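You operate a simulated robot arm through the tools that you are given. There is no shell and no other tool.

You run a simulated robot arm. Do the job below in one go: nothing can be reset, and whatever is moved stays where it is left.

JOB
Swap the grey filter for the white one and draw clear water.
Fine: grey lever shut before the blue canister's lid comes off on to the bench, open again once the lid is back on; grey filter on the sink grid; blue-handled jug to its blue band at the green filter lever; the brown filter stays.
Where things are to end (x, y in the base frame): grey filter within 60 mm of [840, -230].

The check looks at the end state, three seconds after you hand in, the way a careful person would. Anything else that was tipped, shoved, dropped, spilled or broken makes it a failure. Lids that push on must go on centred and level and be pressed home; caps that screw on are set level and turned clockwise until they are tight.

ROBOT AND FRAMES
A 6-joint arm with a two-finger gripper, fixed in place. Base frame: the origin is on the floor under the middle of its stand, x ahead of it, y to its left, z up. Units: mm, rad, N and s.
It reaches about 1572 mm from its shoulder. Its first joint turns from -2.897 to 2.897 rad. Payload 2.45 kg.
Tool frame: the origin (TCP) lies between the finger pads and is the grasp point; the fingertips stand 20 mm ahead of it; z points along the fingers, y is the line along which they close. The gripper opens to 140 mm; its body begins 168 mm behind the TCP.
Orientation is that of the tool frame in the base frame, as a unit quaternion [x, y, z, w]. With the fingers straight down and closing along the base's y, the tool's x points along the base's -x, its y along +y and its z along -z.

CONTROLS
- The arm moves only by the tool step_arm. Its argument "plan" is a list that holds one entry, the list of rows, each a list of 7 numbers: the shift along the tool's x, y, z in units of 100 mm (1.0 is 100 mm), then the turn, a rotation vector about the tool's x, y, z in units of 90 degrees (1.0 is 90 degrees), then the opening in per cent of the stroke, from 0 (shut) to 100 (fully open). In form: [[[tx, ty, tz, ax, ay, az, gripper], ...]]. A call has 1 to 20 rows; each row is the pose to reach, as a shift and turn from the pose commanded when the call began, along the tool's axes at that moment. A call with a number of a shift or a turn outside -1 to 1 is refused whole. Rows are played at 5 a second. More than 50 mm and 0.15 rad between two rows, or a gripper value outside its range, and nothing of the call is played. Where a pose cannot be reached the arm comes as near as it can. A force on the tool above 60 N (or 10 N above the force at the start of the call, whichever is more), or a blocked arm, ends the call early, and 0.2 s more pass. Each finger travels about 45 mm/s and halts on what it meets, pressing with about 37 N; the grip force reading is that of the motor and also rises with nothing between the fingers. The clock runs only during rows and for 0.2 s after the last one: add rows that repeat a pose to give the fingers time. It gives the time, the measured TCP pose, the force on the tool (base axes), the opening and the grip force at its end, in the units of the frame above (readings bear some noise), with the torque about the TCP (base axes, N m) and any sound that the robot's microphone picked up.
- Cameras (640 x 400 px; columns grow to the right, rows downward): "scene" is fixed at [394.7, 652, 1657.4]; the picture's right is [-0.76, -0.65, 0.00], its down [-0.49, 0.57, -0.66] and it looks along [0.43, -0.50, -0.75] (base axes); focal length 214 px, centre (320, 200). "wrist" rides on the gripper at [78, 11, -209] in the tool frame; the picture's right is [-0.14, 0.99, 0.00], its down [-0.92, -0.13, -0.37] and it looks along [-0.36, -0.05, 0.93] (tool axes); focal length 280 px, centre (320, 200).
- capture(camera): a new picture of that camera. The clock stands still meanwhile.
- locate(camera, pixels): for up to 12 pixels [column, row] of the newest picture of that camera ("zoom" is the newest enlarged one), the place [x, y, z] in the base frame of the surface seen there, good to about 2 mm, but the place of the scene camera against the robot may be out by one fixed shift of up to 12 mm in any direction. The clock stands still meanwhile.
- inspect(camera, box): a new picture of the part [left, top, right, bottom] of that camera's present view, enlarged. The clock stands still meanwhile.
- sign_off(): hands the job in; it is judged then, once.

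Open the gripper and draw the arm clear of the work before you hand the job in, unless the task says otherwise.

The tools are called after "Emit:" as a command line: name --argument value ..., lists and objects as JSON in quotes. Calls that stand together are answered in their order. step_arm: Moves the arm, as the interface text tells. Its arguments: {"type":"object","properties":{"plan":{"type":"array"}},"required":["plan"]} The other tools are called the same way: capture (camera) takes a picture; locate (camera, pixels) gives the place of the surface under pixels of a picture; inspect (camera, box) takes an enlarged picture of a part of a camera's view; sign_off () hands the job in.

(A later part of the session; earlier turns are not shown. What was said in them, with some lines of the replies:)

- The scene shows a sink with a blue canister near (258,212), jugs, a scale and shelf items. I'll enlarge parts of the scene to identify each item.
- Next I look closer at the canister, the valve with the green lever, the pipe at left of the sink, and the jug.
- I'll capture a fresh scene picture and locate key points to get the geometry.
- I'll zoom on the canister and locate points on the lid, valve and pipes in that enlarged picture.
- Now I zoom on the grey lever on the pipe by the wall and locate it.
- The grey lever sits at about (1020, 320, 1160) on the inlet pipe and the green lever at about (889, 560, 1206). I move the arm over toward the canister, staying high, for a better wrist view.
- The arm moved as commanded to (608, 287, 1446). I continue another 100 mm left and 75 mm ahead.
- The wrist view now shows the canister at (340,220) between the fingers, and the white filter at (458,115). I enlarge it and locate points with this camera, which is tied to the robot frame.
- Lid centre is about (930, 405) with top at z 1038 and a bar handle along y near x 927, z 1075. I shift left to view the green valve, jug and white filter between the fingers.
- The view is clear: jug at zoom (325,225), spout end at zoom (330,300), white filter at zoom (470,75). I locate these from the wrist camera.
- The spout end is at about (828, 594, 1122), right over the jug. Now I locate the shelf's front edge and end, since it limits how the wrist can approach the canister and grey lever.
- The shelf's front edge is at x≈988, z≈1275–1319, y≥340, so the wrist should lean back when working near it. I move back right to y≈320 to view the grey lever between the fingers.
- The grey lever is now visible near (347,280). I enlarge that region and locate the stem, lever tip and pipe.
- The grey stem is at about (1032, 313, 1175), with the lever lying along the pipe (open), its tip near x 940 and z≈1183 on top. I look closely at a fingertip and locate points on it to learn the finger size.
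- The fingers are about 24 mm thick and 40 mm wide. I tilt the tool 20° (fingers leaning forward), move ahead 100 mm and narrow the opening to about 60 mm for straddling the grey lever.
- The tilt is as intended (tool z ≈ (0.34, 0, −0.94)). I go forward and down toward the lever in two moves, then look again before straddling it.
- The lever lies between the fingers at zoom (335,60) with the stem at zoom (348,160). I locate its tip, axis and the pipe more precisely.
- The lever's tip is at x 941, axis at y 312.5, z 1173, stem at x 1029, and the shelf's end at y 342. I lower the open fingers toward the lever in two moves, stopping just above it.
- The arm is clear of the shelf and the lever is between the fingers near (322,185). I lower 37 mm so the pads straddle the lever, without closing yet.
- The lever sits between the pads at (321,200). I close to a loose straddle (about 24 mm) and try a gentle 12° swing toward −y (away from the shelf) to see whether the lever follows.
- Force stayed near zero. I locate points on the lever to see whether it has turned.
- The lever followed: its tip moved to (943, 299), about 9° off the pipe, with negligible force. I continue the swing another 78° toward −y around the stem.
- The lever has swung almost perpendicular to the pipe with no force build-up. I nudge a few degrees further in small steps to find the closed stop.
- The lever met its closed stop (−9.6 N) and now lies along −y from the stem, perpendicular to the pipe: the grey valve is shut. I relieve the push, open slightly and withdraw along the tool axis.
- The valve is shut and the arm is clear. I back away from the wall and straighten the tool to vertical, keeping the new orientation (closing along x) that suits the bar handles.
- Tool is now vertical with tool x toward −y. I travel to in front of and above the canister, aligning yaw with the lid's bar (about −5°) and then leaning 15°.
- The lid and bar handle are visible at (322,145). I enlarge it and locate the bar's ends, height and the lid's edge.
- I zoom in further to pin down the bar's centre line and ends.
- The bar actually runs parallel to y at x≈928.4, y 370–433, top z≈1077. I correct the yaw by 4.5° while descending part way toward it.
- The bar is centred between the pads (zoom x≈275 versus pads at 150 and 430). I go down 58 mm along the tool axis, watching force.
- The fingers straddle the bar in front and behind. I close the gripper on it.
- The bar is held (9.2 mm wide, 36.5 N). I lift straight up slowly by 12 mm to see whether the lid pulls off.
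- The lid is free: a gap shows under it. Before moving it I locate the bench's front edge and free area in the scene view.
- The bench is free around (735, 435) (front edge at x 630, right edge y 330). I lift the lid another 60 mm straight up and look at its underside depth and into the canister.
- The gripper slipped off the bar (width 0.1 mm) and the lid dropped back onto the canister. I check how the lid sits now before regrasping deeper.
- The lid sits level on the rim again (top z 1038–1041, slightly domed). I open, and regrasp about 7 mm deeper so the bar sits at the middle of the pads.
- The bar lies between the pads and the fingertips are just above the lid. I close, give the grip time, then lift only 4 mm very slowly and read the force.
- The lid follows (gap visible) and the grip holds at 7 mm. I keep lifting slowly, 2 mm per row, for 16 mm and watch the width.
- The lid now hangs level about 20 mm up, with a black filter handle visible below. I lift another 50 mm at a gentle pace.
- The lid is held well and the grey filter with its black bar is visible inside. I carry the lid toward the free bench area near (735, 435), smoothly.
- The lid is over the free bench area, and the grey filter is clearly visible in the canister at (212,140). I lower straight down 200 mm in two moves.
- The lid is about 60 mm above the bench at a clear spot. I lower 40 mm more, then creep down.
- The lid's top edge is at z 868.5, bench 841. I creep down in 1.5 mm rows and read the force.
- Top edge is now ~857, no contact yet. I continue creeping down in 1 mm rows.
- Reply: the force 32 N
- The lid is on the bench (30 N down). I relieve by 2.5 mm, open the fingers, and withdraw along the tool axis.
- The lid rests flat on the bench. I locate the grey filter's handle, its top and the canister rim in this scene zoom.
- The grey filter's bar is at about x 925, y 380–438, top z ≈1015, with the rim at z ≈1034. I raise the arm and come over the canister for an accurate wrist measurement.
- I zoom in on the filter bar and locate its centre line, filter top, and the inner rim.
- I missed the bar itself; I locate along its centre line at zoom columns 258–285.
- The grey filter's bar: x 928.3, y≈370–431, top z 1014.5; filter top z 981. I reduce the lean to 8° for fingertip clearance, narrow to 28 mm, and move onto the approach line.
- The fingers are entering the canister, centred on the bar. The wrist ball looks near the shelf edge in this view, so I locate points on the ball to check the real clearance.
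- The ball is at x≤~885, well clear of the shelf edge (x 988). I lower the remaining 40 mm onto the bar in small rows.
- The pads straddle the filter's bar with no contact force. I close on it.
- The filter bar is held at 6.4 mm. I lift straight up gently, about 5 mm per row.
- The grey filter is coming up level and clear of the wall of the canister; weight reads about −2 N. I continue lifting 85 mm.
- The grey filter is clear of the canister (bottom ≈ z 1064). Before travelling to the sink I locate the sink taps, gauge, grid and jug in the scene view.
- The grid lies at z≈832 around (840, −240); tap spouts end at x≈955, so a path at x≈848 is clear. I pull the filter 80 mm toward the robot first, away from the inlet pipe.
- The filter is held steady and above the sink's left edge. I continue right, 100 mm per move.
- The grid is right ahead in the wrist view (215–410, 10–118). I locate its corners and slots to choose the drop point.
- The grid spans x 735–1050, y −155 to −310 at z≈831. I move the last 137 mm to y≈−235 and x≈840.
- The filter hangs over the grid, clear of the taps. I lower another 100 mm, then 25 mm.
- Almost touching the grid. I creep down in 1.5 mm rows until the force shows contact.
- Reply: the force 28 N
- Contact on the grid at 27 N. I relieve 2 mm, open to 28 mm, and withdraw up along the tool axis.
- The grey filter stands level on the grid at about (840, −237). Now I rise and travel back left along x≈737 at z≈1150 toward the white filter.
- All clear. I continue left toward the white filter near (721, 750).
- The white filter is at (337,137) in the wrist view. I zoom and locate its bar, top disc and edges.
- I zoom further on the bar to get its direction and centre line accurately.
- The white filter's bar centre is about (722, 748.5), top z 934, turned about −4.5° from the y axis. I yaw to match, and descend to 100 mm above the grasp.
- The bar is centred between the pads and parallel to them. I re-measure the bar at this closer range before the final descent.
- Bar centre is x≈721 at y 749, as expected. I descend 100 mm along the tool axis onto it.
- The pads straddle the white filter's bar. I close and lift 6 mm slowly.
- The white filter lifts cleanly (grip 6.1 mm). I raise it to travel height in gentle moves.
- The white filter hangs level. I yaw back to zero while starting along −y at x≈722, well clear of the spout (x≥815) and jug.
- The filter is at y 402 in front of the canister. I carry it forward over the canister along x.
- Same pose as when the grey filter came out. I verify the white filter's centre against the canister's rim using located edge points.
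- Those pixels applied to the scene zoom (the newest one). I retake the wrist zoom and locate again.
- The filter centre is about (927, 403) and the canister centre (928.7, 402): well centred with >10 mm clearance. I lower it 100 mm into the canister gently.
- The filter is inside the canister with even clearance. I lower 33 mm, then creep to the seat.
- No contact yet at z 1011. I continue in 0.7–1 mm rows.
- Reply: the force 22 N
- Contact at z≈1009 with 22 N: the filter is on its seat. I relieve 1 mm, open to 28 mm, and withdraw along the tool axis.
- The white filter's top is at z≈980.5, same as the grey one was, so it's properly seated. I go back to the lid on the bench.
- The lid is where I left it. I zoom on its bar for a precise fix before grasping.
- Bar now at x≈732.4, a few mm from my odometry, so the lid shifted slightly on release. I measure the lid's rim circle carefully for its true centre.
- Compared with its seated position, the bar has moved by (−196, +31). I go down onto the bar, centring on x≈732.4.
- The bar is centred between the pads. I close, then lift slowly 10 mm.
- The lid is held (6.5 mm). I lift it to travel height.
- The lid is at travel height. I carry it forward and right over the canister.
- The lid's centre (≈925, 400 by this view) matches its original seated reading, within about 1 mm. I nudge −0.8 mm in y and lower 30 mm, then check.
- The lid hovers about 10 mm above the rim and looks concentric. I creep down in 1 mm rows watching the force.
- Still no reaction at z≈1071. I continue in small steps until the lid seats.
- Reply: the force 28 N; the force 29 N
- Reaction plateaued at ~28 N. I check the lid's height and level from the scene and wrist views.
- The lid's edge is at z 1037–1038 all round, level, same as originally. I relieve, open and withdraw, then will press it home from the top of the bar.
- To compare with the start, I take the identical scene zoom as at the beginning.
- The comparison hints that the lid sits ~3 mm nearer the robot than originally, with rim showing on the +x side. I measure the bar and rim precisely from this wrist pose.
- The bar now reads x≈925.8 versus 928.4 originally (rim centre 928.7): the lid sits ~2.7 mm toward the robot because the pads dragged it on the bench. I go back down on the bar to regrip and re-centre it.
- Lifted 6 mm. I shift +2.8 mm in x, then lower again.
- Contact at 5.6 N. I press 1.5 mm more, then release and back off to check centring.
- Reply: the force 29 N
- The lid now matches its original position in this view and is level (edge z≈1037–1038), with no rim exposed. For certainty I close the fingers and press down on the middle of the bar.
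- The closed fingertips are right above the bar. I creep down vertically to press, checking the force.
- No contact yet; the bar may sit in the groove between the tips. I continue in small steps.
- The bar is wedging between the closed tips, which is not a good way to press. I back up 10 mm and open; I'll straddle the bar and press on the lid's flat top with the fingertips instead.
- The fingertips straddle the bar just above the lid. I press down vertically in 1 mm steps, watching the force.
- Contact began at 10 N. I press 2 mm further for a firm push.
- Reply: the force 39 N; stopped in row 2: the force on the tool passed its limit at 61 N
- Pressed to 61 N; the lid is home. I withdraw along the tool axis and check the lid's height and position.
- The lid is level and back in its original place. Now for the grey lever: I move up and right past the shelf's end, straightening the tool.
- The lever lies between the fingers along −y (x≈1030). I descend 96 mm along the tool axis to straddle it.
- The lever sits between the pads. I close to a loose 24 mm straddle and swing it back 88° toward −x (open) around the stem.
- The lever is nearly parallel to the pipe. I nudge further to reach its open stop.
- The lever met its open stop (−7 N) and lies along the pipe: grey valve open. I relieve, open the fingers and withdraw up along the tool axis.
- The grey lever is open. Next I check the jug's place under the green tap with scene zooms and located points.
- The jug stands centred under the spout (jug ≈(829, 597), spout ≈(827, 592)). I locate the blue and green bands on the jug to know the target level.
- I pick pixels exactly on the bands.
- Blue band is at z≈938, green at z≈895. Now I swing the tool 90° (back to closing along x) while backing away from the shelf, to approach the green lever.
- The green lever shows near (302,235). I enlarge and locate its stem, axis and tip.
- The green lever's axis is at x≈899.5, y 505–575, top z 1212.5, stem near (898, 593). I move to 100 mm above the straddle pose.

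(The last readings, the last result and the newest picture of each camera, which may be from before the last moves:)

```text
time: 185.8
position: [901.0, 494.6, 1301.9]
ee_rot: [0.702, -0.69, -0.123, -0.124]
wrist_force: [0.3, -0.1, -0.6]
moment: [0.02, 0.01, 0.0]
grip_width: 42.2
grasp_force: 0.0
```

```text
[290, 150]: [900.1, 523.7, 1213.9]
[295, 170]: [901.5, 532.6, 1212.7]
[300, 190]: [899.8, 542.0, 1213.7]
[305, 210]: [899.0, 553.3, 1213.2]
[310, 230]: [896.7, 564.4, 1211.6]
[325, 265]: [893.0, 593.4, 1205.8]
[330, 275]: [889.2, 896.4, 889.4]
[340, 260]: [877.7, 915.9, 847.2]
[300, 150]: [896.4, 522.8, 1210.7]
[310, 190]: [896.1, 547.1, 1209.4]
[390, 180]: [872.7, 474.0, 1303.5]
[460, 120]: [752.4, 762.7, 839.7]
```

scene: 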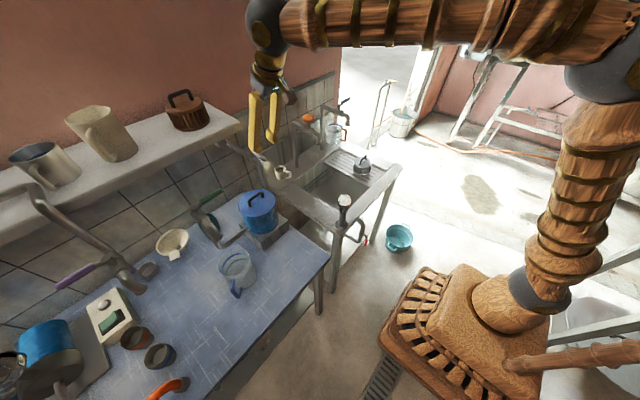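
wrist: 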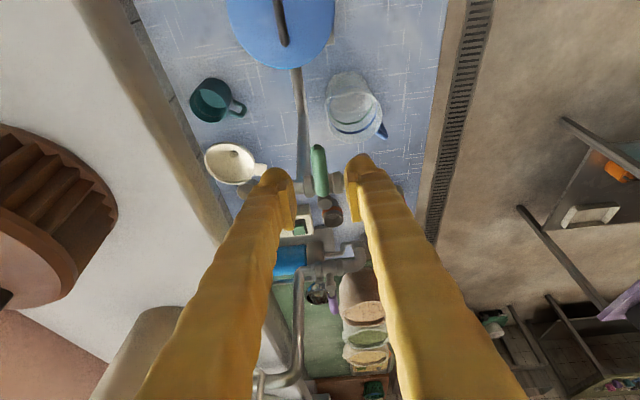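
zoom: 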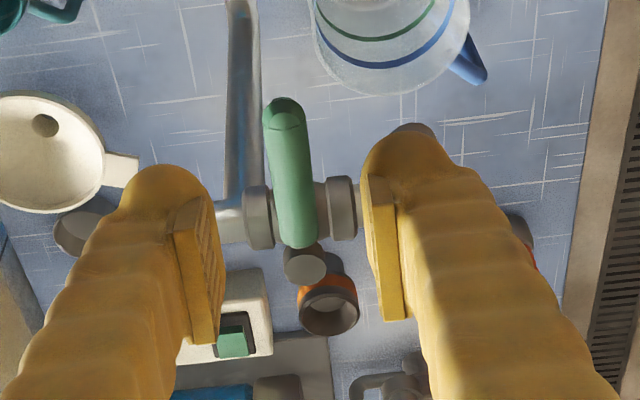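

The lever is centred between the fingers, stem near (901, 592). I descend 100 mm to straddle it.

Emit:
step_arm --plan '[[[0, 0, 0.35, 0, 0, 0, 30], [0, 0, 0.65, 0, 0, 0, 30], [0, 0, 0.87, 0, 0, 0, 30], [0, 0, 1.0, 0, 0, 0, 30]]]'

Emit:
capture --camera "wrist"

Emit:
inspect --camera "wrist" --box '[250, 130, 410, 260]'

Emit:
inspect --camera "scene" --box '[160, 160, 300, 310]'

```text
time: 186.8
position: [901.5, 527.5, 1205.7]
ee_rot: [0.703, -0.69, -0.124, -0.124]
wrist_force: [0.5, -0.2, -0.6]
moment: [0.0, 0.01, 0.0]
grip_width: 42.1
grasp_force: 0.1
```

```text
taken
```

wrist: 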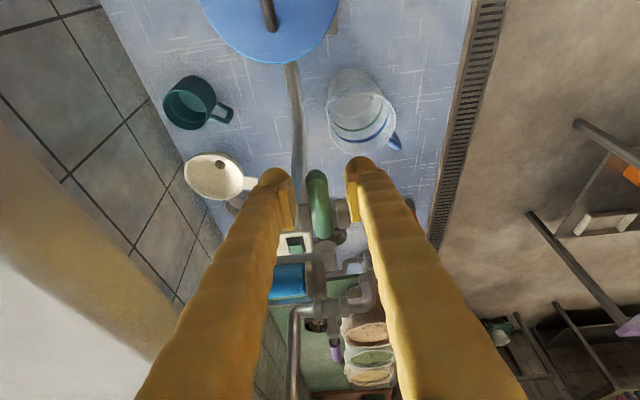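

```text
3.08 times, centred on (330, 195) of wrist
```

zoom: 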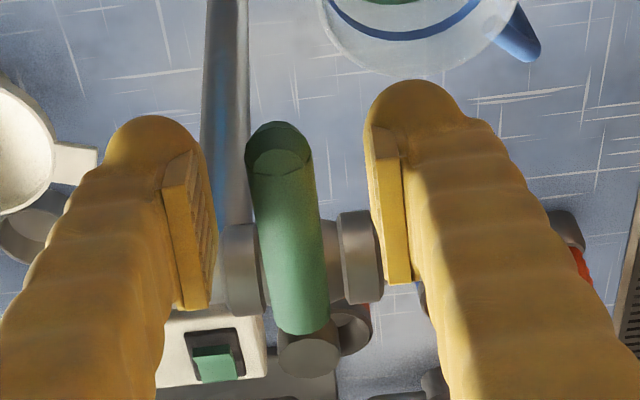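

```text
2.67 times, centred on (230, 235) of scene
```

zoom: 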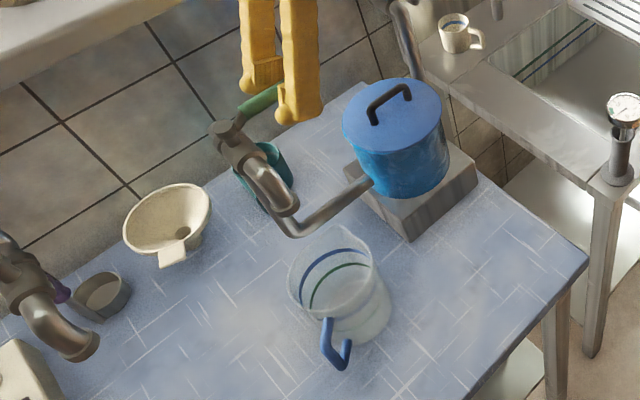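

The lever is straddled. I close to a loose 24 mm and try a gentle 16° swing toward −x (toward the spout direction, as on the grey valve) and watch for force and water.

Emit:
step_arm --plan '[[[0, 0, 0, 0, 0, 0, 17], [0, 0, 0, 0, 0, 0, 17], [0, 0, 0, 0, 0, 0, 17]]]'

Emit:
step_arm --plan '[[[-0.0015, 0.045, 0.0005, 0.0152, 0, 0.0418, 17], [-0.0059, 0.0898, 0.0021, 0.0304, 0, 0.0836, 17], [-0.0132, 0.1341, 0.0048, 0.0456, 0, 0.1253, 17], [-0.0235, 0.1778, 0.0085, 0.0608, 0, 0.1671, 17]]]'

Emit:
inspect --camera "wrist" --box '[250, 130, 410, 260]'

Emit:
inspect --camera "scene" --box '[180, 180, 290, 310]'

```text
time: 187.6
position: [901.4, 528.1, 1207.0]
ee_rot: [0.702, -0.691, -0.123, -0.124]
wrist_force: [-0.1, 0.2, -0.4]
moment: [-0.02, -0.01, 0.0]
grip_width: 24.0
grasp_force: 0.0
```

```text
time: 188.6
position: [882.9, 530.5, 1206.4]
ee_rot: [-0.598, 0.782, 0.106, 0.14]
wrist_force: [-0.2, 0.2, -0.3]
moment: [-0.01, 0.01, -0.02]
grip_width: 23.9
grasp_force: 0.1
```

```text
3.08 times, centred on (330, 195) of wrist
```

zoom: 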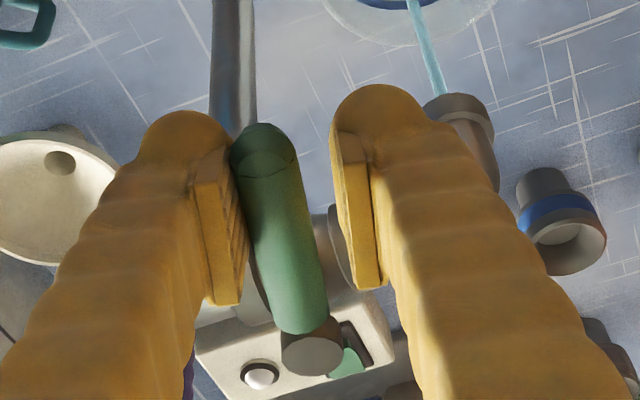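

```text
3.08 times, centred on (235, 245) of scene
```

zoom: 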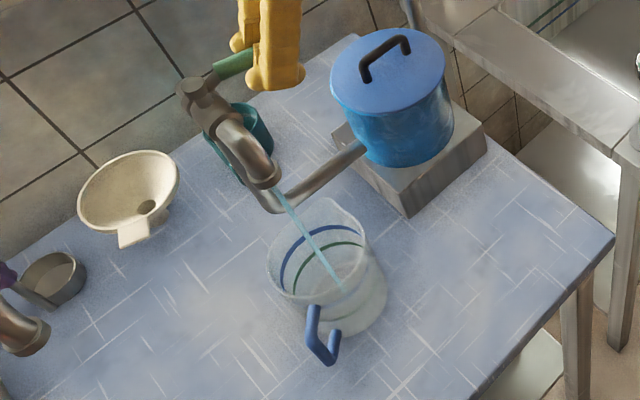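

Water is already running in a thin stream straight into the jug. I hold this partial opening for 2 s and measure how the level rises.

Emit:
step_arm --plan '[[[0, 0, 0, 0, 0, 0, 17], [0, 0, 0, 0, 0, 0, 17], [0, 0, 0, 0, 0, 0, 17], [0, 0, 0, 0, 0, 0, 17], [0, 0, 0, 0, 0, 0, 17], [0, 0, 0, 0, 0, 0, 17], [0, 0, 0, 0, 0, 0, 17], [0, 0, 0, 0, 0, 0, 17], [0, 0, 0, 0, 0, 0, 17]]]'

Emit:
inspect --camera "scene" --box '[212, 240, 262, 290]'

Emit:
locate --camera "zoom" --pixels '[[330, 240], [350, 230], [370, 260], [310, 260], [390, 240], [340, 270], [360, 210], [330, 200]]'

```text
time: 190.6
position: [883.2, 530.2, 1207.1]
ee_rot: [-0.599, 0.782, 0.105, 0.139]
wrist_force: [-0.1, 0.0, -0.1]
moment: [0.0, -0.01, -0.01]
grip_width: 23.7
grasp_force: 0.0
```

```text
8.00 times, centred on (237, 265) of scene
```

zoom: 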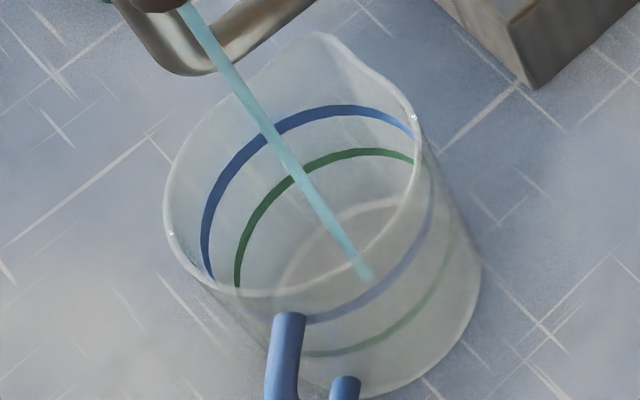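

```text
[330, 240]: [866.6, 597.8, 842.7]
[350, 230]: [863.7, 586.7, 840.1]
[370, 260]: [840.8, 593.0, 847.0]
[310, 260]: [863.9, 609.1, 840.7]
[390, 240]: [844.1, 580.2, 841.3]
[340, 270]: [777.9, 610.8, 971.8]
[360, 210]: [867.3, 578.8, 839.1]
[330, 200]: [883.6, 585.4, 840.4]
```

After 2 s the level hasn't visibly risen (stream ends at z≈847). I open a further 24° and watch.

Emit:
step_arm --plan '[[[-0.0059, 0.0898, 0.0021, 0.0304, 0, 0.0836, 17], [-0.0235, 0.1778, 0.0085, 0.0608, 0, 0.1671, 17], [-0.0524, 0.2623, 0.0191, 0.0912, 0, 0.2507, 17]]]'

Emit:
inspect --camera "scene" --box '[180, 180, 290, 310]'

Emit:
inspect --camera "scene" --box '[212, 240, 262, 290]'

```text
time: 191.4
position: [860.3, 541.9, 1207.7]
ee_rot: [-0.422, 0.889, 0.075, 0.158]
wrist_force: [0.6, 0.4, -0.2]
moment: [0.01, 0.0, -0.01]
grip_width: 23.9
grasp_force: 0.1
```

```text
3.08 times, centred on (235, 245) of scene
```

zoom: 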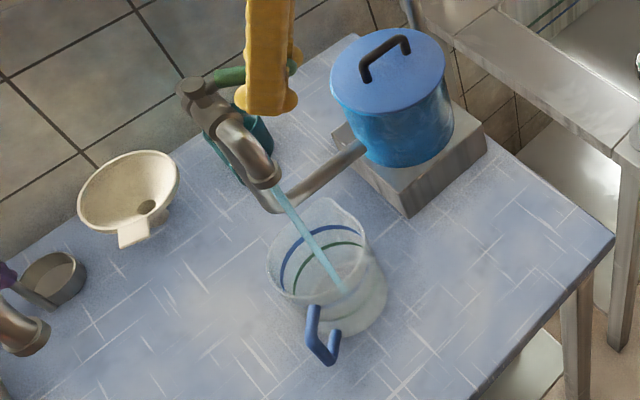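

```text
8.00 times, centred on (237, 265) of scene
```

zoom: 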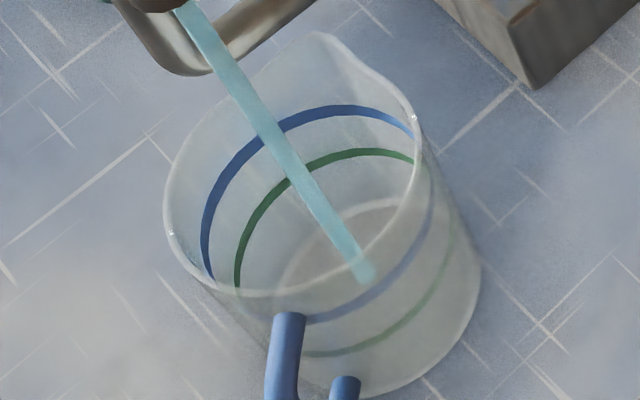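

The stream is thicker now. I hold 2 s and look at the level again.

Emit:
step_arm --plan '[[[0, 0, 0, 0, 0, 0, 17], [0, 0, 0, 0, 0, 0, 17], [0, 0, 0, 0, 0, 0, 17], [0, 0, 0, 0, 0, 0, 17], [0, 0, 0, 0, 0, 0, 17], [0, 0, 0, 0, 0, 0, 17], [0, 0, 0, 0, 0, 0, 17], [0, 0, 0, 0, 0, 0, 17], [0, 0, 0, 0, 0, 0, 17]]]'

Emit:
inspect --camera "scene" --box '[212, 240, 262, 290]'

Emit:
locate --camera "zoom" --pixels '[[330, 240], [350, 210], [390, 260], [310, 260], [390, 230], [300, 250], [360, 200], [330, 210]]'

```text
time: 193.4
position: [860.6, 542.1, 1208.2]
ee_rot: [-0.422, 0.889, 0.075, 0.159]
wrist_force: [0.1, -0.5, 0.5]
moment: [0.0, -0.01, -0.02]
grip_width: 23.6
grasp_force: 0.1
```

```text
8.00 times, centred on (237, 265) of scene
```

zoom: 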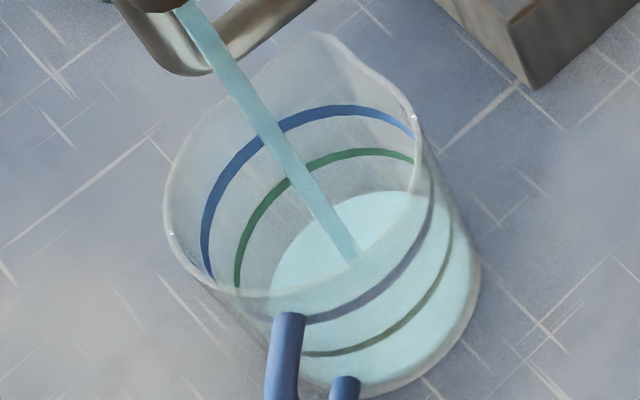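

```text
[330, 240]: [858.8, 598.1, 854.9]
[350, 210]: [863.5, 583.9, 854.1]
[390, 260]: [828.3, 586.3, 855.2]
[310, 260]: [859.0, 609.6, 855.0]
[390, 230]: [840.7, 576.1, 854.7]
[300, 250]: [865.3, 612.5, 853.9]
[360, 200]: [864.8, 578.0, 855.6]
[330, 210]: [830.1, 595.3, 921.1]
```

The surface is visible at z≈855. I hold another 4 s to calibrate the fill rate.

Emit:
step_arm --plan '[[[0, 0, 0, 0, 0, 0, 17], [0, 0, 0, 0, 0, 0, 17], [0, 0, 0, 0, 0, 0, 17], [0, 0, 0, 0, 0, 0, 17], [0, 0, 0, 0, 0, 0, 17], [0, 0, 0, 0, 0, 0, 17], [0, 0, 0, 0, 0, 0, 17], [0, 0, 0, 0, 0, 0, 17], [0, 0, 0, 0, 0, 0, 17], [0, 0, 0, 0, 0, 0, 17], [0, 0, 0, 0, 0, 0, 17], [0, 0, 0, 0, 0, 0, 17], [0, 0, 0, 0, 0, 0, 17], [0, 0, 0, 0, 0, 0, 17], [0, 0, 0, 0, 0, 0, 17], [0, 0, 0, 0, 0, 0, 17], [0, 0, 0, 0, 0, 0, 17], [0, 0, 0, 0, 0, 0, 17], [0, 0, 0, 0, 0, 0, 17]]]'

Emit:
inspect --camera "scene" --box '[212, 240, 262, 290]'

Emit:
locate --camera "zoom" --pixels '[[350, 190], [380, 200], [390, 240], [310, 260], [390, 220], [290, 250], [360, 200], [280, 230]]'

```text
time: 197.4
position: [859.9, 541.5, 1207.5]
ee_rot: [-0.423, 0.889, 0.075, 0.158]
wrist_force: [-0.1, -0.5, 0.6]
moment: [-0.03, 0.0, -0.03]
grip_width: 23.7
grasp_force: 0.0
```

```text
8.00 times, centred on (237, 265) of scene
```

zoom: 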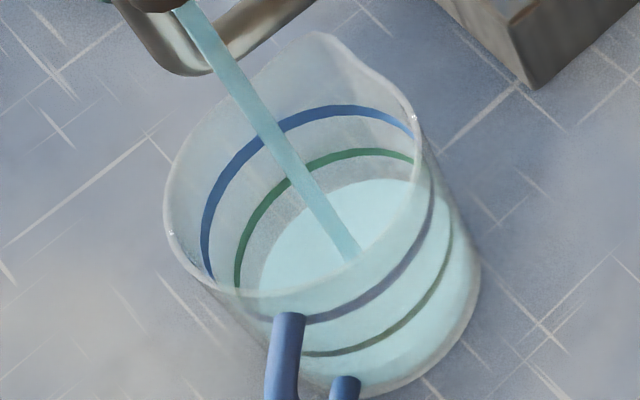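

```text
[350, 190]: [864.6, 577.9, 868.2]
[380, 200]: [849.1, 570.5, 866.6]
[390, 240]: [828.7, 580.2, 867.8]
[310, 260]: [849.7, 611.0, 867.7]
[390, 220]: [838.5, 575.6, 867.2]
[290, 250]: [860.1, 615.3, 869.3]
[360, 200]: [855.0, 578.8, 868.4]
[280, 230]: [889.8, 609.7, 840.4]
```

Level 868 after 4 s: about 3.2 mm/s. Target is 938, so I hold about 8 s more in two calls, then re-measure.

Emit:
step_arm --plan '[[[0, 0, 0, 0, 0, 0, 17], [0, 0, 0, 0, 0, 0, 17], [0, 0, 0, 0, 0, 0, 17], [0, 0, 0, 0, 0, 0, 17], [0, 0, 0, 0, 0, 0, 17], [0, 0, 0, 0, 0, 0, 17], [0, 0, 0, 0, 0, 0, 17], [0, 0, 0, 0, 0, 0, 17], [0, 0, 0, 0, 0, 0, 17], [0, 0, 0, 0, 0, 0, 17], [0, 0, 0, 0, 0, 0, 17], [0, 0, 0, 0, 0, 0, 17], [0, 0, 0, 0, 0, 0, 17], [0, 0, 0, 0, 0, 0, 17], [0, 0, 0, 0, 0, 0, 17], [0, 0, 0, 0, 0, 0, 17], [0, 0, 0, 0, 0, 0, 17], [0, 0, 0, 0, 0, 0, 17], [0, 0, 0, 0, 0, 0, 17]]]'

Emit:
step_arm --plan '[[[0, 0, 0, 0, 0, 0, 17], [0, 0, 0, 0, 0, 0, 17], [0, 0, 0, 0, 0, 0, 17], [0, 0, 0, 0, 0, 0, 17], [0, 0, 0, 0, 0, 0, 17], [0, 0, 0, 0, 0, 0, 17], [0, 0, 0, 0, 0, 0, 17], [0, 0, 0, 0, 0, 0, 17], [0, 0, 0, 0, 0, 0, 17], [0, 0, 0, 0, 0, 0, 17], [0, 0, 0, 0, 0, 0, 17], [0, 0, 0, 0, 0, 0, 17], [0, 0, 0, 0, 0, 0, 17], [0, 0, 0, 0, 0, 0, 17], [0, 0, 0, 0, 0, 0, 17], [0, 0, 0, 0, 0, 0, 17], [0, 0, 0, 0, 0, 0, 17], [0, 0, 0, 0, 0, 0, 17], [0, 0, 0, 0, 0, 0, 17]]]'

Emit:
inspect --camera "scene" --box '[212, 240, 262, 290]'

Emit:
locate --camera "zoom" --pixels '[[350, 190], [380, 190], [390, 230], [310, 250], [390, 210], [290, 230], [360, 180], [270, 250]]'

Emit:
capture --camera "scene"

```text
time: 201.4
position: [860.7, 543.5, 1208.0]
ee_rot: [-0.423, 0.889, 0.074, 0.158]
wrist_force: [-0.3, 0.2, 0.4]
moment: [0.0, -0.04, -0.01]
grip_width: 23.6
grasp_force: 0.0
```

```text
time: 205.4
position: [860.5, 542.0, 1207.5]
ee_rot: [-0.423, 0.889, 0.074, 0.159]
wrist_force: [0.0, -0.5, 0.3]
moment: [0.02, -0.01, 0.01]
grip_width: 23.7
grasp_force: 0.1
```

```text
8.00 times, centred on (237, 265) of scene
```

zoom: 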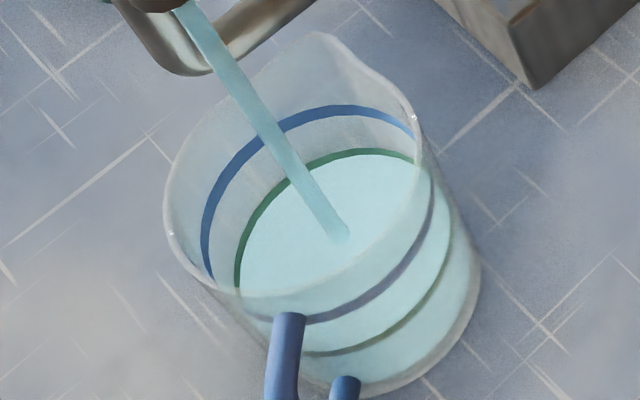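

```text
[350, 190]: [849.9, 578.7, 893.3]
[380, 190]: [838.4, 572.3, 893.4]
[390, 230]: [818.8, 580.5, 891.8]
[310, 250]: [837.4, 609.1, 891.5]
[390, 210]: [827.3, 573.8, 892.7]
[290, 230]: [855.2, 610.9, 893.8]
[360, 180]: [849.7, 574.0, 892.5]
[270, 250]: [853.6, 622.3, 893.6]
```

```text
taken
```

scene: 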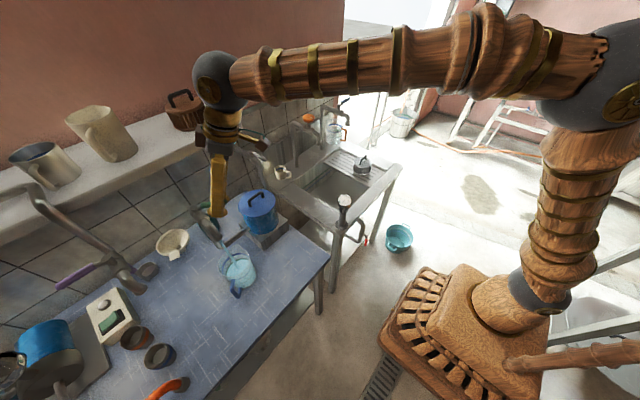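

The level is at the green band (z≈893), rate 3.1 mm/s, and no leak around the lid. I hold 8 s more.

Emit:
step_arm --plan '[[[0, 0, 0, 0, 0, 0, 17], [0, 0, 0, 0, 0, 0, 17], [0, 0, 0, 0, 0, 0, 17], [0, 0, 0, 0, 0, 0, 17], [0, 0, 0, 0, 0, 0, 17], [0, 0, 0, 0, 0, 0, 17], [0, 0, 0, 0, 0, 0, 17], [0, 0, 0, 0, 0, 0, 17], [0, 0, 0, 0, 0, 0, 17], [0, 0, 0, 0, 0, 0, 17], [0, 0, 0, 0, 0, 0, 17], [0, 0, 0, 0, 0, 0, 17], [0, 0, 0, 0, 0, 0, 17], [0, 0, 0, 0, 0, 0, 17], [0, 0, 0, 0, 0, 0, 17], [0, 0, 0, 0, 0, 0, 17], [0, 0, 0, 0, 0, 0, 17], [0, 0, 0, 0, 0, 0, 17], [0, 0, 0, 0, 0, 0, 17]]]'

Emit:
step_arm --plan '[[[0, 0, 0, 0, 0, 0, 17], [0, 0, 0, 0, 0, 0, 17], [0, 0, 0, 0, 0, 0, 17], [0, 0, 0, 0, 0, 0, 17], [0, 0, 0, 0, 0, 0, 17], [0, 0, 0, 0, 0, 0, 17], [0, 0, 0, 0, 0, 0, 17], [0, 0, 0, 0, 0, 0, 17], [0, 0, 0, 0, 0, 0, 17], [0, 0, 0, 0, 0, 0, 17], [0, 0, 0, 0, 0, 0, 17], [0, 0, 0, 0, 0, 0, 17], [0, 0, 0, 0, 0, 0, 17], [0, 0, 0, 0, 0, 0, 17], [0, 0, 0, 0, 0, 0, 17], [0, 0, 0, 0, 0, 0, 17], [0, 0, 0, 0, 0, 0, 17], [0, 0, 0, 0, 0, 0, 17], [0, 0, 0, 0, 0, 0, 17]]]'

Emit:
inspect --camera "scene" --box '[212, 240, 262, 290]'

Emit:
locate --camera "zoom" --pixels '[[350, 180], [380, 170], [390, 210], [310, 240], [380, 190], [280, 210], [360, 160], [250, 240]]'

```text
time: 209.4
position: [859.5, 542.3, 1207.3]
ee_rot: [-0.422, 0.889, 0.075, 0.159]
wrist_force: [-0.2, 0.6, 0.0]
moment: [0.03, 0.03, -0.03]
grip_width: 23.9
grasp_force: 0.1
```

```text
time: 213.4
position: [860.5, 541.8, 1208.3]
ee_rot: [-0.423, 0.889, 0.074, 0.159]
wrist_force: [0.1, 0.0, 0.3]
moment: [-0.01, 0.0, 0.01]
grip_width: 23.9
grasp_force: 0.0
```

```text
8.00 times, centred on (237, 265) of scene
```

zoom: 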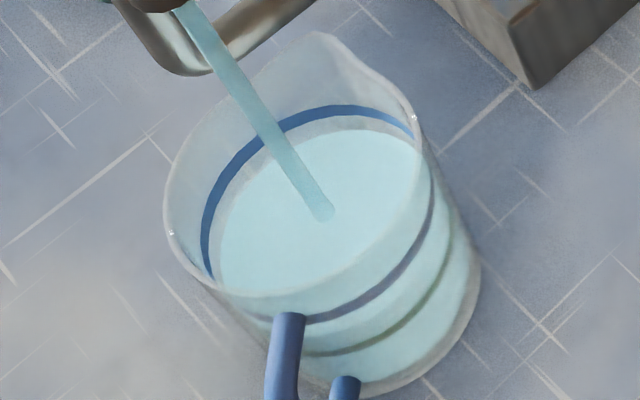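

```text
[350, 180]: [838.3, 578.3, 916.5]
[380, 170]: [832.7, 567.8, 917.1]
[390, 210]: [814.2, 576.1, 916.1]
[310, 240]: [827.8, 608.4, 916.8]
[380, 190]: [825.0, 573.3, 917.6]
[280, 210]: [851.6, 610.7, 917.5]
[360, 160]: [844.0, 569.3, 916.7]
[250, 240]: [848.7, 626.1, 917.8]
```

Level 917, rate ~3.0 mm/s. I hold 4 s more and re-measure before closing.

Emit:
step_arm --plan '[[[0, 0, 0, 0, 0, 0, 17], [0, 0, 0, 0, 0, 0, 17], [0, 0, 0, 0, 0, 0, 17], [0, 0, 0, 0, 0, 0, 17], [0, 0, 0, 0, 0, 0, 17], [0, 0, 0, 0, 0, 0, 17], [0, 0, 0, 0, 0, 0, 17], [0, 0, 0, 0, 0, 0, 17], [0, 0, 0, 0, 0, 0, 17], [0, 0, 0, 0, 0, 0, 17], [0, 0, 0, 0, 0, 0, 17], [0, 0, 0, 0, 0, 0, 17], [0, 0, 0, 0, 0, 0, 17], [0, 0, 0, 0, 0, 0, 17], [0, 0, 0, 0, 0, 0, 17], [0, 0, 0, 0, 0, 0, 17], [0, 0, 0, 0, 0, 0, 17], [0, 0, 0, 0, 0, 0, 17], [0, 0, 0, 0, 0, 0, 17]]]'

Emit:
inspect --camera "scene" --box '[212, 240, 262, 290]'

Emit:
locate --camera "zoom" --pixels '[[350, 180], [380, 170], [390, 200], [310, 230], [380, 190], [270, 200], [360, 140], [240, 230], [300, 160], [350, 230], [400, 160], [260, 250]]'

Emit:
locate --camera "zoom" --pixels '[[206, 225], [222, 175], [252, 140], [292, 117], [340, 108], [385, 117], [210, 205], [235, 158], [270, 128], [315, 111], [362, 111], [400, 127]]'

```text
time: 217.4
position: [860.2, 542.7, 1208.1]
ee_rot: [-0.423, 0.889, 0.075, 0.159]
wrist_force: [1.1, 0.3, 0.0]
moment: [0.01, 0.02, -0.01]
grip_width: 23.9
grasp_force: 0.0
```

```text
8.00 times, centred on (237, 265) of scene
```

zoom: 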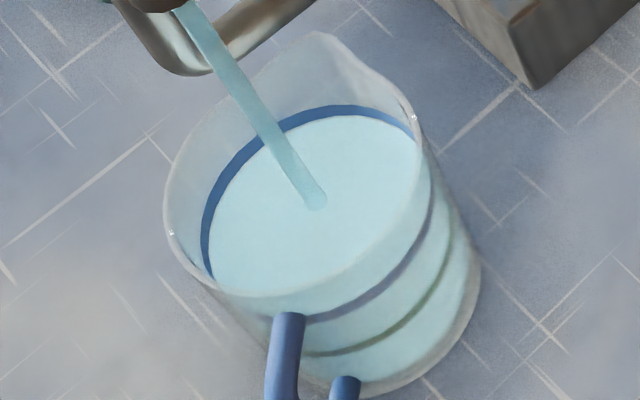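

```text
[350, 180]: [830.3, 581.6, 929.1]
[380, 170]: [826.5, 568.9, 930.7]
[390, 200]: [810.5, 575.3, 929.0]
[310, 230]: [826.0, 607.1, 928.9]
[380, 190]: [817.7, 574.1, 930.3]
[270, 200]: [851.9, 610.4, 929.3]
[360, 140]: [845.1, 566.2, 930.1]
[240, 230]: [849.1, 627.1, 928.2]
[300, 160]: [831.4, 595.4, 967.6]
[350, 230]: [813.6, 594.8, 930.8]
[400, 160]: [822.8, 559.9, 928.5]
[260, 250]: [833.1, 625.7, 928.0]
```

```text
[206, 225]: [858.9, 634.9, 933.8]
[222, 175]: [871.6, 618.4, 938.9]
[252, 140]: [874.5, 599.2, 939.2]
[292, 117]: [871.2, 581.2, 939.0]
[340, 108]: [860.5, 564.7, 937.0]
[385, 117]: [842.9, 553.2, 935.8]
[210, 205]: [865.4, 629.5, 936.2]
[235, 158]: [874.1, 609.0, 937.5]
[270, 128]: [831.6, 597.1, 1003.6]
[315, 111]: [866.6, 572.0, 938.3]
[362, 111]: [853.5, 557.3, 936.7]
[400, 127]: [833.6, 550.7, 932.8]
```

Level 929.4; the blue band spans roughly z 933–941 (centre ≈937). I hold 1.8 s more and then swing the lever shut in the same call.

Emit:
step_arm --plan '[[[0, 0, 0, 0, 0, 0, 17], [0, 0, 0, 0, 0, 0, 17], [0, 0, 0, 0, 0, 0, 17], [0, 0, 0, 0, 0, 0, 17], [0, 0, 0, 0, 0, 0, 17], [0, 0, 0, 0, 0, 0, 17], [0, 0, 0, 0, 0, 0, 17], [0, 0, 0, 0, 0, 0, 17], [0, 0, 0, 0, 0, 0, 17], [-0.0059, -0.0898, 0.0021, -0.0304, 0, -0.0836, 17], [-0.0235, -0.1778, 0.0085, -0.0608, 0, -0.1671, 17], [-0.0524, -0.2623, 0.0191, -0.0912, 0, -0.2507, 17], [-0.0921, -0.3418, 0.0335, -0.1216, 0, -0.3342, 17], [-0.1418, -0.4146, 0.0516, -0.152, 0, -0.4178, 17], [-0.1701, -0.4481, 0.0619, -0.1672, 0, -0.4595, 17], [-0.1927, -0.4717, 0.0702, -0.1786, 0, -0.4909, 17]]]'

Emit:
inspect --camera "scene" --box '[212, 240, 262, 290]'

Emit:
locate --camera "zoom" --pixels '[[350, 180], [380, 170], [390, 200], [310, 230], [380, 190], [270, 200], [360, 140], [240, 230], [330, 200], [350, 230], [400, 160], [260, 250]]'

Emit:
inspect --camera "scene" --box '[180, 180, 290, 310]'

Emit:
inspect --camera "wrist" --box '[250, 130, 410, 260]'

```text
time: 220.8
position: [907.9, 528.0, 1209.0]
ee_rot: [0.744, -0.645, -0.13, -0.116]
wrist_force: [-9.1, 0.4, 0.8]
moment: [-0.05, 0.03, -0.13]
grip_width: 29.0
grasp_force: 3.9
```

```text
8.00 times, centred on (237, 265) of scene
```

zoom: 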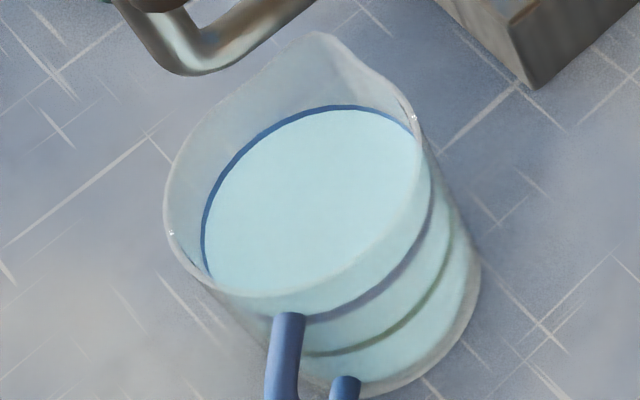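

```text
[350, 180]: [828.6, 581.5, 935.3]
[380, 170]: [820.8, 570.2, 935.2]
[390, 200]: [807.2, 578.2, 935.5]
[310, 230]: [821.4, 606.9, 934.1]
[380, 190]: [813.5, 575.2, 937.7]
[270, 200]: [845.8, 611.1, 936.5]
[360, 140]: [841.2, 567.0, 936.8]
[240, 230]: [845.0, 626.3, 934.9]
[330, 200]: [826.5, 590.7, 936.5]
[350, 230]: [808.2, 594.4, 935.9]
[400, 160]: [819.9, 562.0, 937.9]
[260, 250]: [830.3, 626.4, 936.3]
```

```text
3.08 times, centred on (235, 245) of scene
```

zoom: 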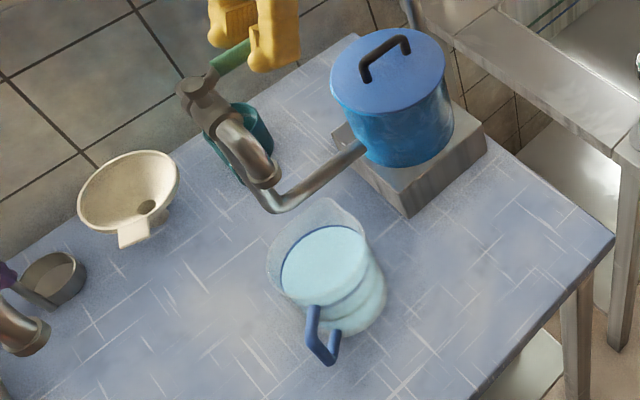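

```text
3.08 times, centred on (330, 195) of wrist
```

zoom: 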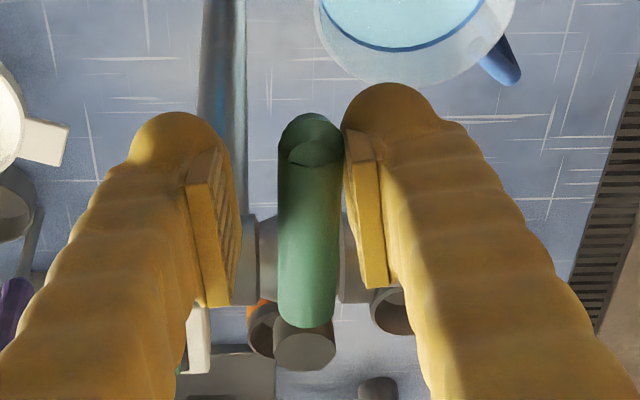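

The stream has stopped with the lever at its shut stop (−9 N), and the water stands at z≈936, within the blue band. I open the fingers and withdraw along the tool axis without touching the lever.

Emit:
step_arm --plan '[[[0, 0, 0, 0, 0, 0, 30], [0, 0.02, 0, 0, 0, 0, 30], [0, 0.04, 0, 0, 0, 0, 32], [0, 0.04, -0.3, 0, 0, 0, 32], [0, 0.04, -0.65, 0, 0, 0, 32], [0, 0.04, -1.0, 0, 0, 0, 32]]]'

Emit:
capture --camera "wrist"

Emit:
capture --camera "scene"

Emit:
inspect --camera "scene" --box '[180, 180, 290, 310]'

```text
time: 222.2
position: [909.1, 493.6, 1300.2]
ee_rot: [0.743, -0.646, -0.13, -0.115]
wrist_force: [-0.4, 0.5, 0.0]
moment: [0.01, 0.04, -0.01]
grip_width: 44.9
grasp_force: 0.0
```

```text
taken
```

wrist: 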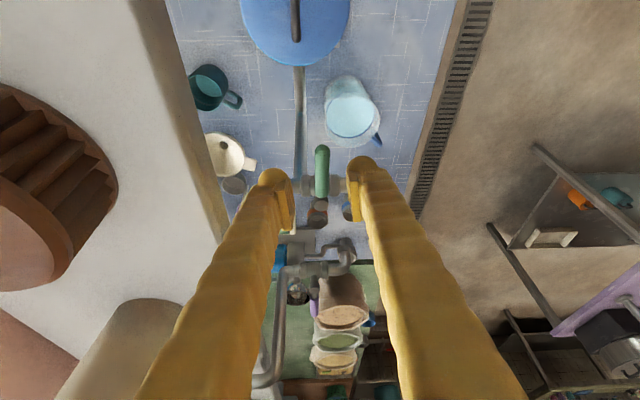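

```text
taken
```

scene: 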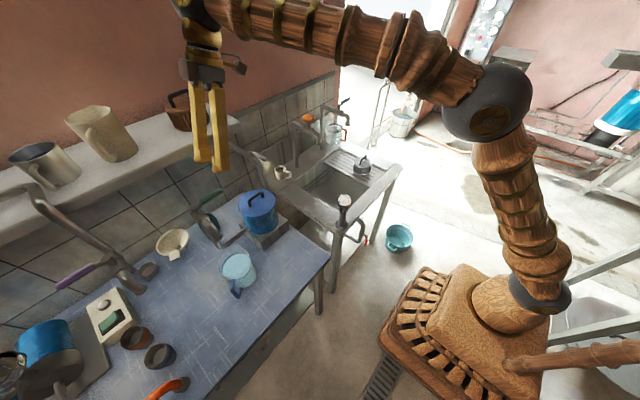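

```text
3.08 times, centred on (235, 245) of scene
```

zoom: 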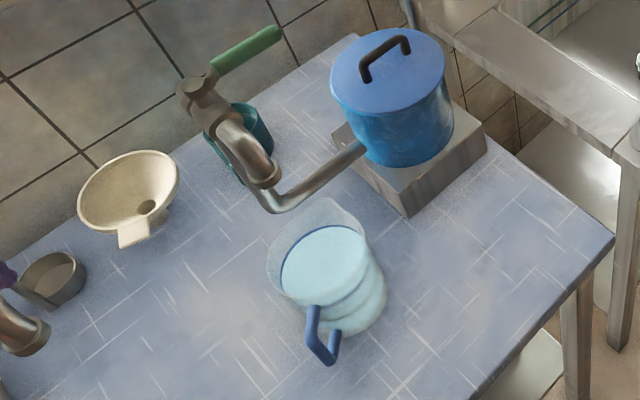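

All is in place: green lever back at shut, jug at the blue band, lid on. I draw the arm back clear of the bench and shelf and open the gripper.

Emit:
step_arm --plan '[[[-0.01, 0.277, -0.21, 0, 0, 0, 50], [-0.02, 0.554, -0.42, 0, 0, 0, 70], [-0.03, 0.83, -0.63, 0, 0, 0, 100]]]'

Emit:
step_arm --plan '[[[0.1, 0.277, -0.21, 0, 0, 0, 100], [0.2, 0.554, -0.42, 0, 0, 0, 100], [0.3, 0.83, -0.63, 0, 0, 0, 100]]]'

Emit:
step_arm --plan '[[[0.2, 0.277, -0.1, 0, 0, 0, 100], [0.4, 0.554, -0.2, 0, 0, 0, 100], [0.6, 0.83, -0.3, 0, 0, 0, 100]]]'

Emit:
capture --camera "scene"

Emit:
inspect --camera "scene" --box '[180, 100, 420, 260]'

Emit:
inspect --camera "scene" --box '[212, 240, 262, 290]'

Emit:
locate --camera "zoom" --pixels '[[350, 180], [380, 170], [390, 200], [310, 230], [380, 190], [270, 200], [360, 140], [240, 230]]'

```text
time: 223.0
position: [829.6, 464.4, 1361.0]
ee_rot: [0.743, -0.646, -0.13, -0.115]
wrist_force: [-0.2, -0.2, 0.1]
moment: [0.01, 0.03, 0.04]
grip_width: 112.4
grasp_force: 0.1
```

```text
time: 223.8
position: [753.1, 401.8, 1410.1]
ee_rot: [0.743, -0.646, -0.131, -0.115]
wrist_force: [0.8, 0.8, -0.3]
moment: [0.06, 0.08, 0.05]
grip_width: 140.2
grasp_force: 0.2
```

```text
time: 224.6
position: [679.9, 326.3, 1416.8]
ee_rot: [0.742, -0.647, -0.131, -0.116]
wrist_force: [0.2, 0.6, 0.1]
moment: [0.05, 0.09, 0.03]
grip_width: 140.1
grasp_force: 0.0
```

```text
taken
```

scene: 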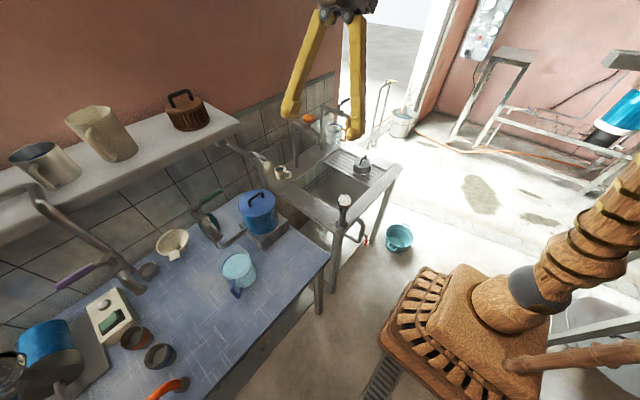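

```text
2.50 times, centred on (300, 180) of scene
```

zoom: 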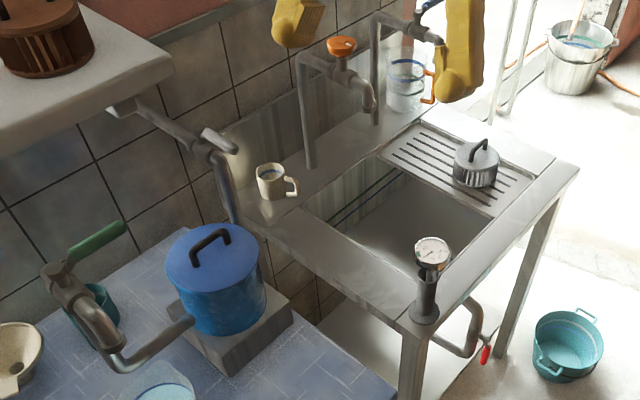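

```text
8.00 times, centred on (237, 265) of scene
```

zoom: 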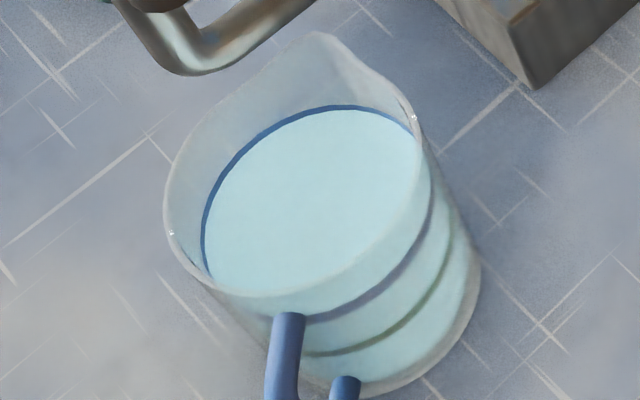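

```text
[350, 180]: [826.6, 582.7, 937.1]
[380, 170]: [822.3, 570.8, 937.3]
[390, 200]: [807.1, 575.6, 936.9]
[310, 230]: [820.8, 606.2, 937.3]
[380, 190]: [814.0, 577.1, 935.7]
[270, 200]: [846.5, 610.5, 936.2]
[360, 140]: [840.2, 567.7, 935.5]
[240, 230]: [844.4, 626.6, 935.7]
```

The level is steady at z≈936.5, grey lever open, grey filter on the grid. One last check of the lid and levers in the same zoom as at the start.

Emit:
inspect --camera "scene" --box '[180, 170, 300, 245]'

Emit:
locate --camera "zoom" --pixels '[[330, 210], [410, 230], [495, 170], [400, 115], [315, 180], [450, 120], [395, 155], [225, 110], [165, 150], [370, 245], [505, 160], [340, 150]]'

Emit:
inspect --camera "scene" --box '[210, 130, 290, 180]'

```text
5.33 times, centred on (240, 208) of scene
```

zoom: 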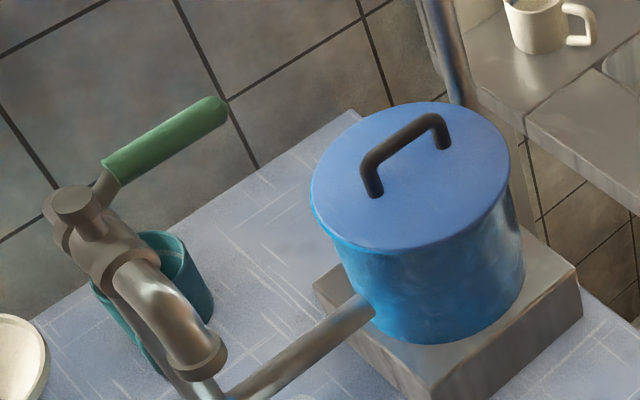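

```text
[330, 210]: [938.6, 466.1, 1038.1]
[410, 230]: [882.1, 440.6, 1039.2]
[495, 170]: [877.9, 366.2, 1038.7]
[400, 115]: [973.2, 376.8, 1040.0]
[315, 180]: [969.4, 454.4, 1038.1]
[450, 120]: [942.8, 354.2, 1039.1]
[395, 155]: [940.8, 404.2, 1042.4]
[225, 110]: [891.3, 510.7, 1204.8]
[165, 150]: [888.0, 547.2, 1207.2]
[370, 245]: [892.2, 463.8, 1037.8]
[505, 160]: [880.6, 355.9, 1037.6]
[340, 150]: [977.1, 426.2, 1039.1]
```

```text
8.00 times, centred on (250, 155) of scene
```

zoom: 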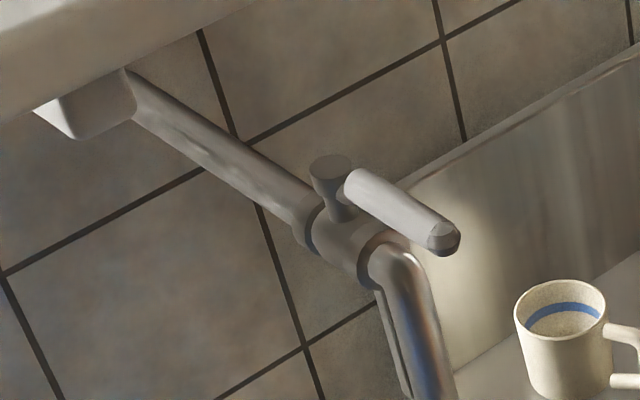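

The lid matches its starting position and is level (edges z≈1038). The grey lever is fully open as at the start and the green lever is shut. The jug is at the blue band, and the arm is clear with the gripper open. I hand in.

Emit:
sign_off

```text
The job is handed in.
```

The grey filter is swapped for the white one, and the blue-handled jug is filled with water to its blue band. I've handed the job in.

- **Grey lever:** I shut it before the lid came off and opened it again once the lid was back on. It is now against its open stop.
- **Filters:** the grey filter stands on the sink grid at about (840, -237), roughly 7 mm from the target. The white filter sits at the same height in the canister as the grey one did. The brown filter stayed on the shelf.
- **Lid:** it went onto the bench, then back on the canister, level and pressed home with about 60 N. It is within about 1 mm of where it started. On the first pull the gripper slipped off the handle and the lid dropped back onto the canister. When I put it back it first sat about 3 mm off centre, so I lifted it slightly and re-centred it.
- **Jug:** it was already centred under the spout, so I left it there. The water level is about z 936.5, and the middle of the blue band is about z 937. The green lever is shut again.

I saw no spill or leak around the lid while the jug filled, and nothing else appeared to be moved. The arm is drawn clear with the gripper open.
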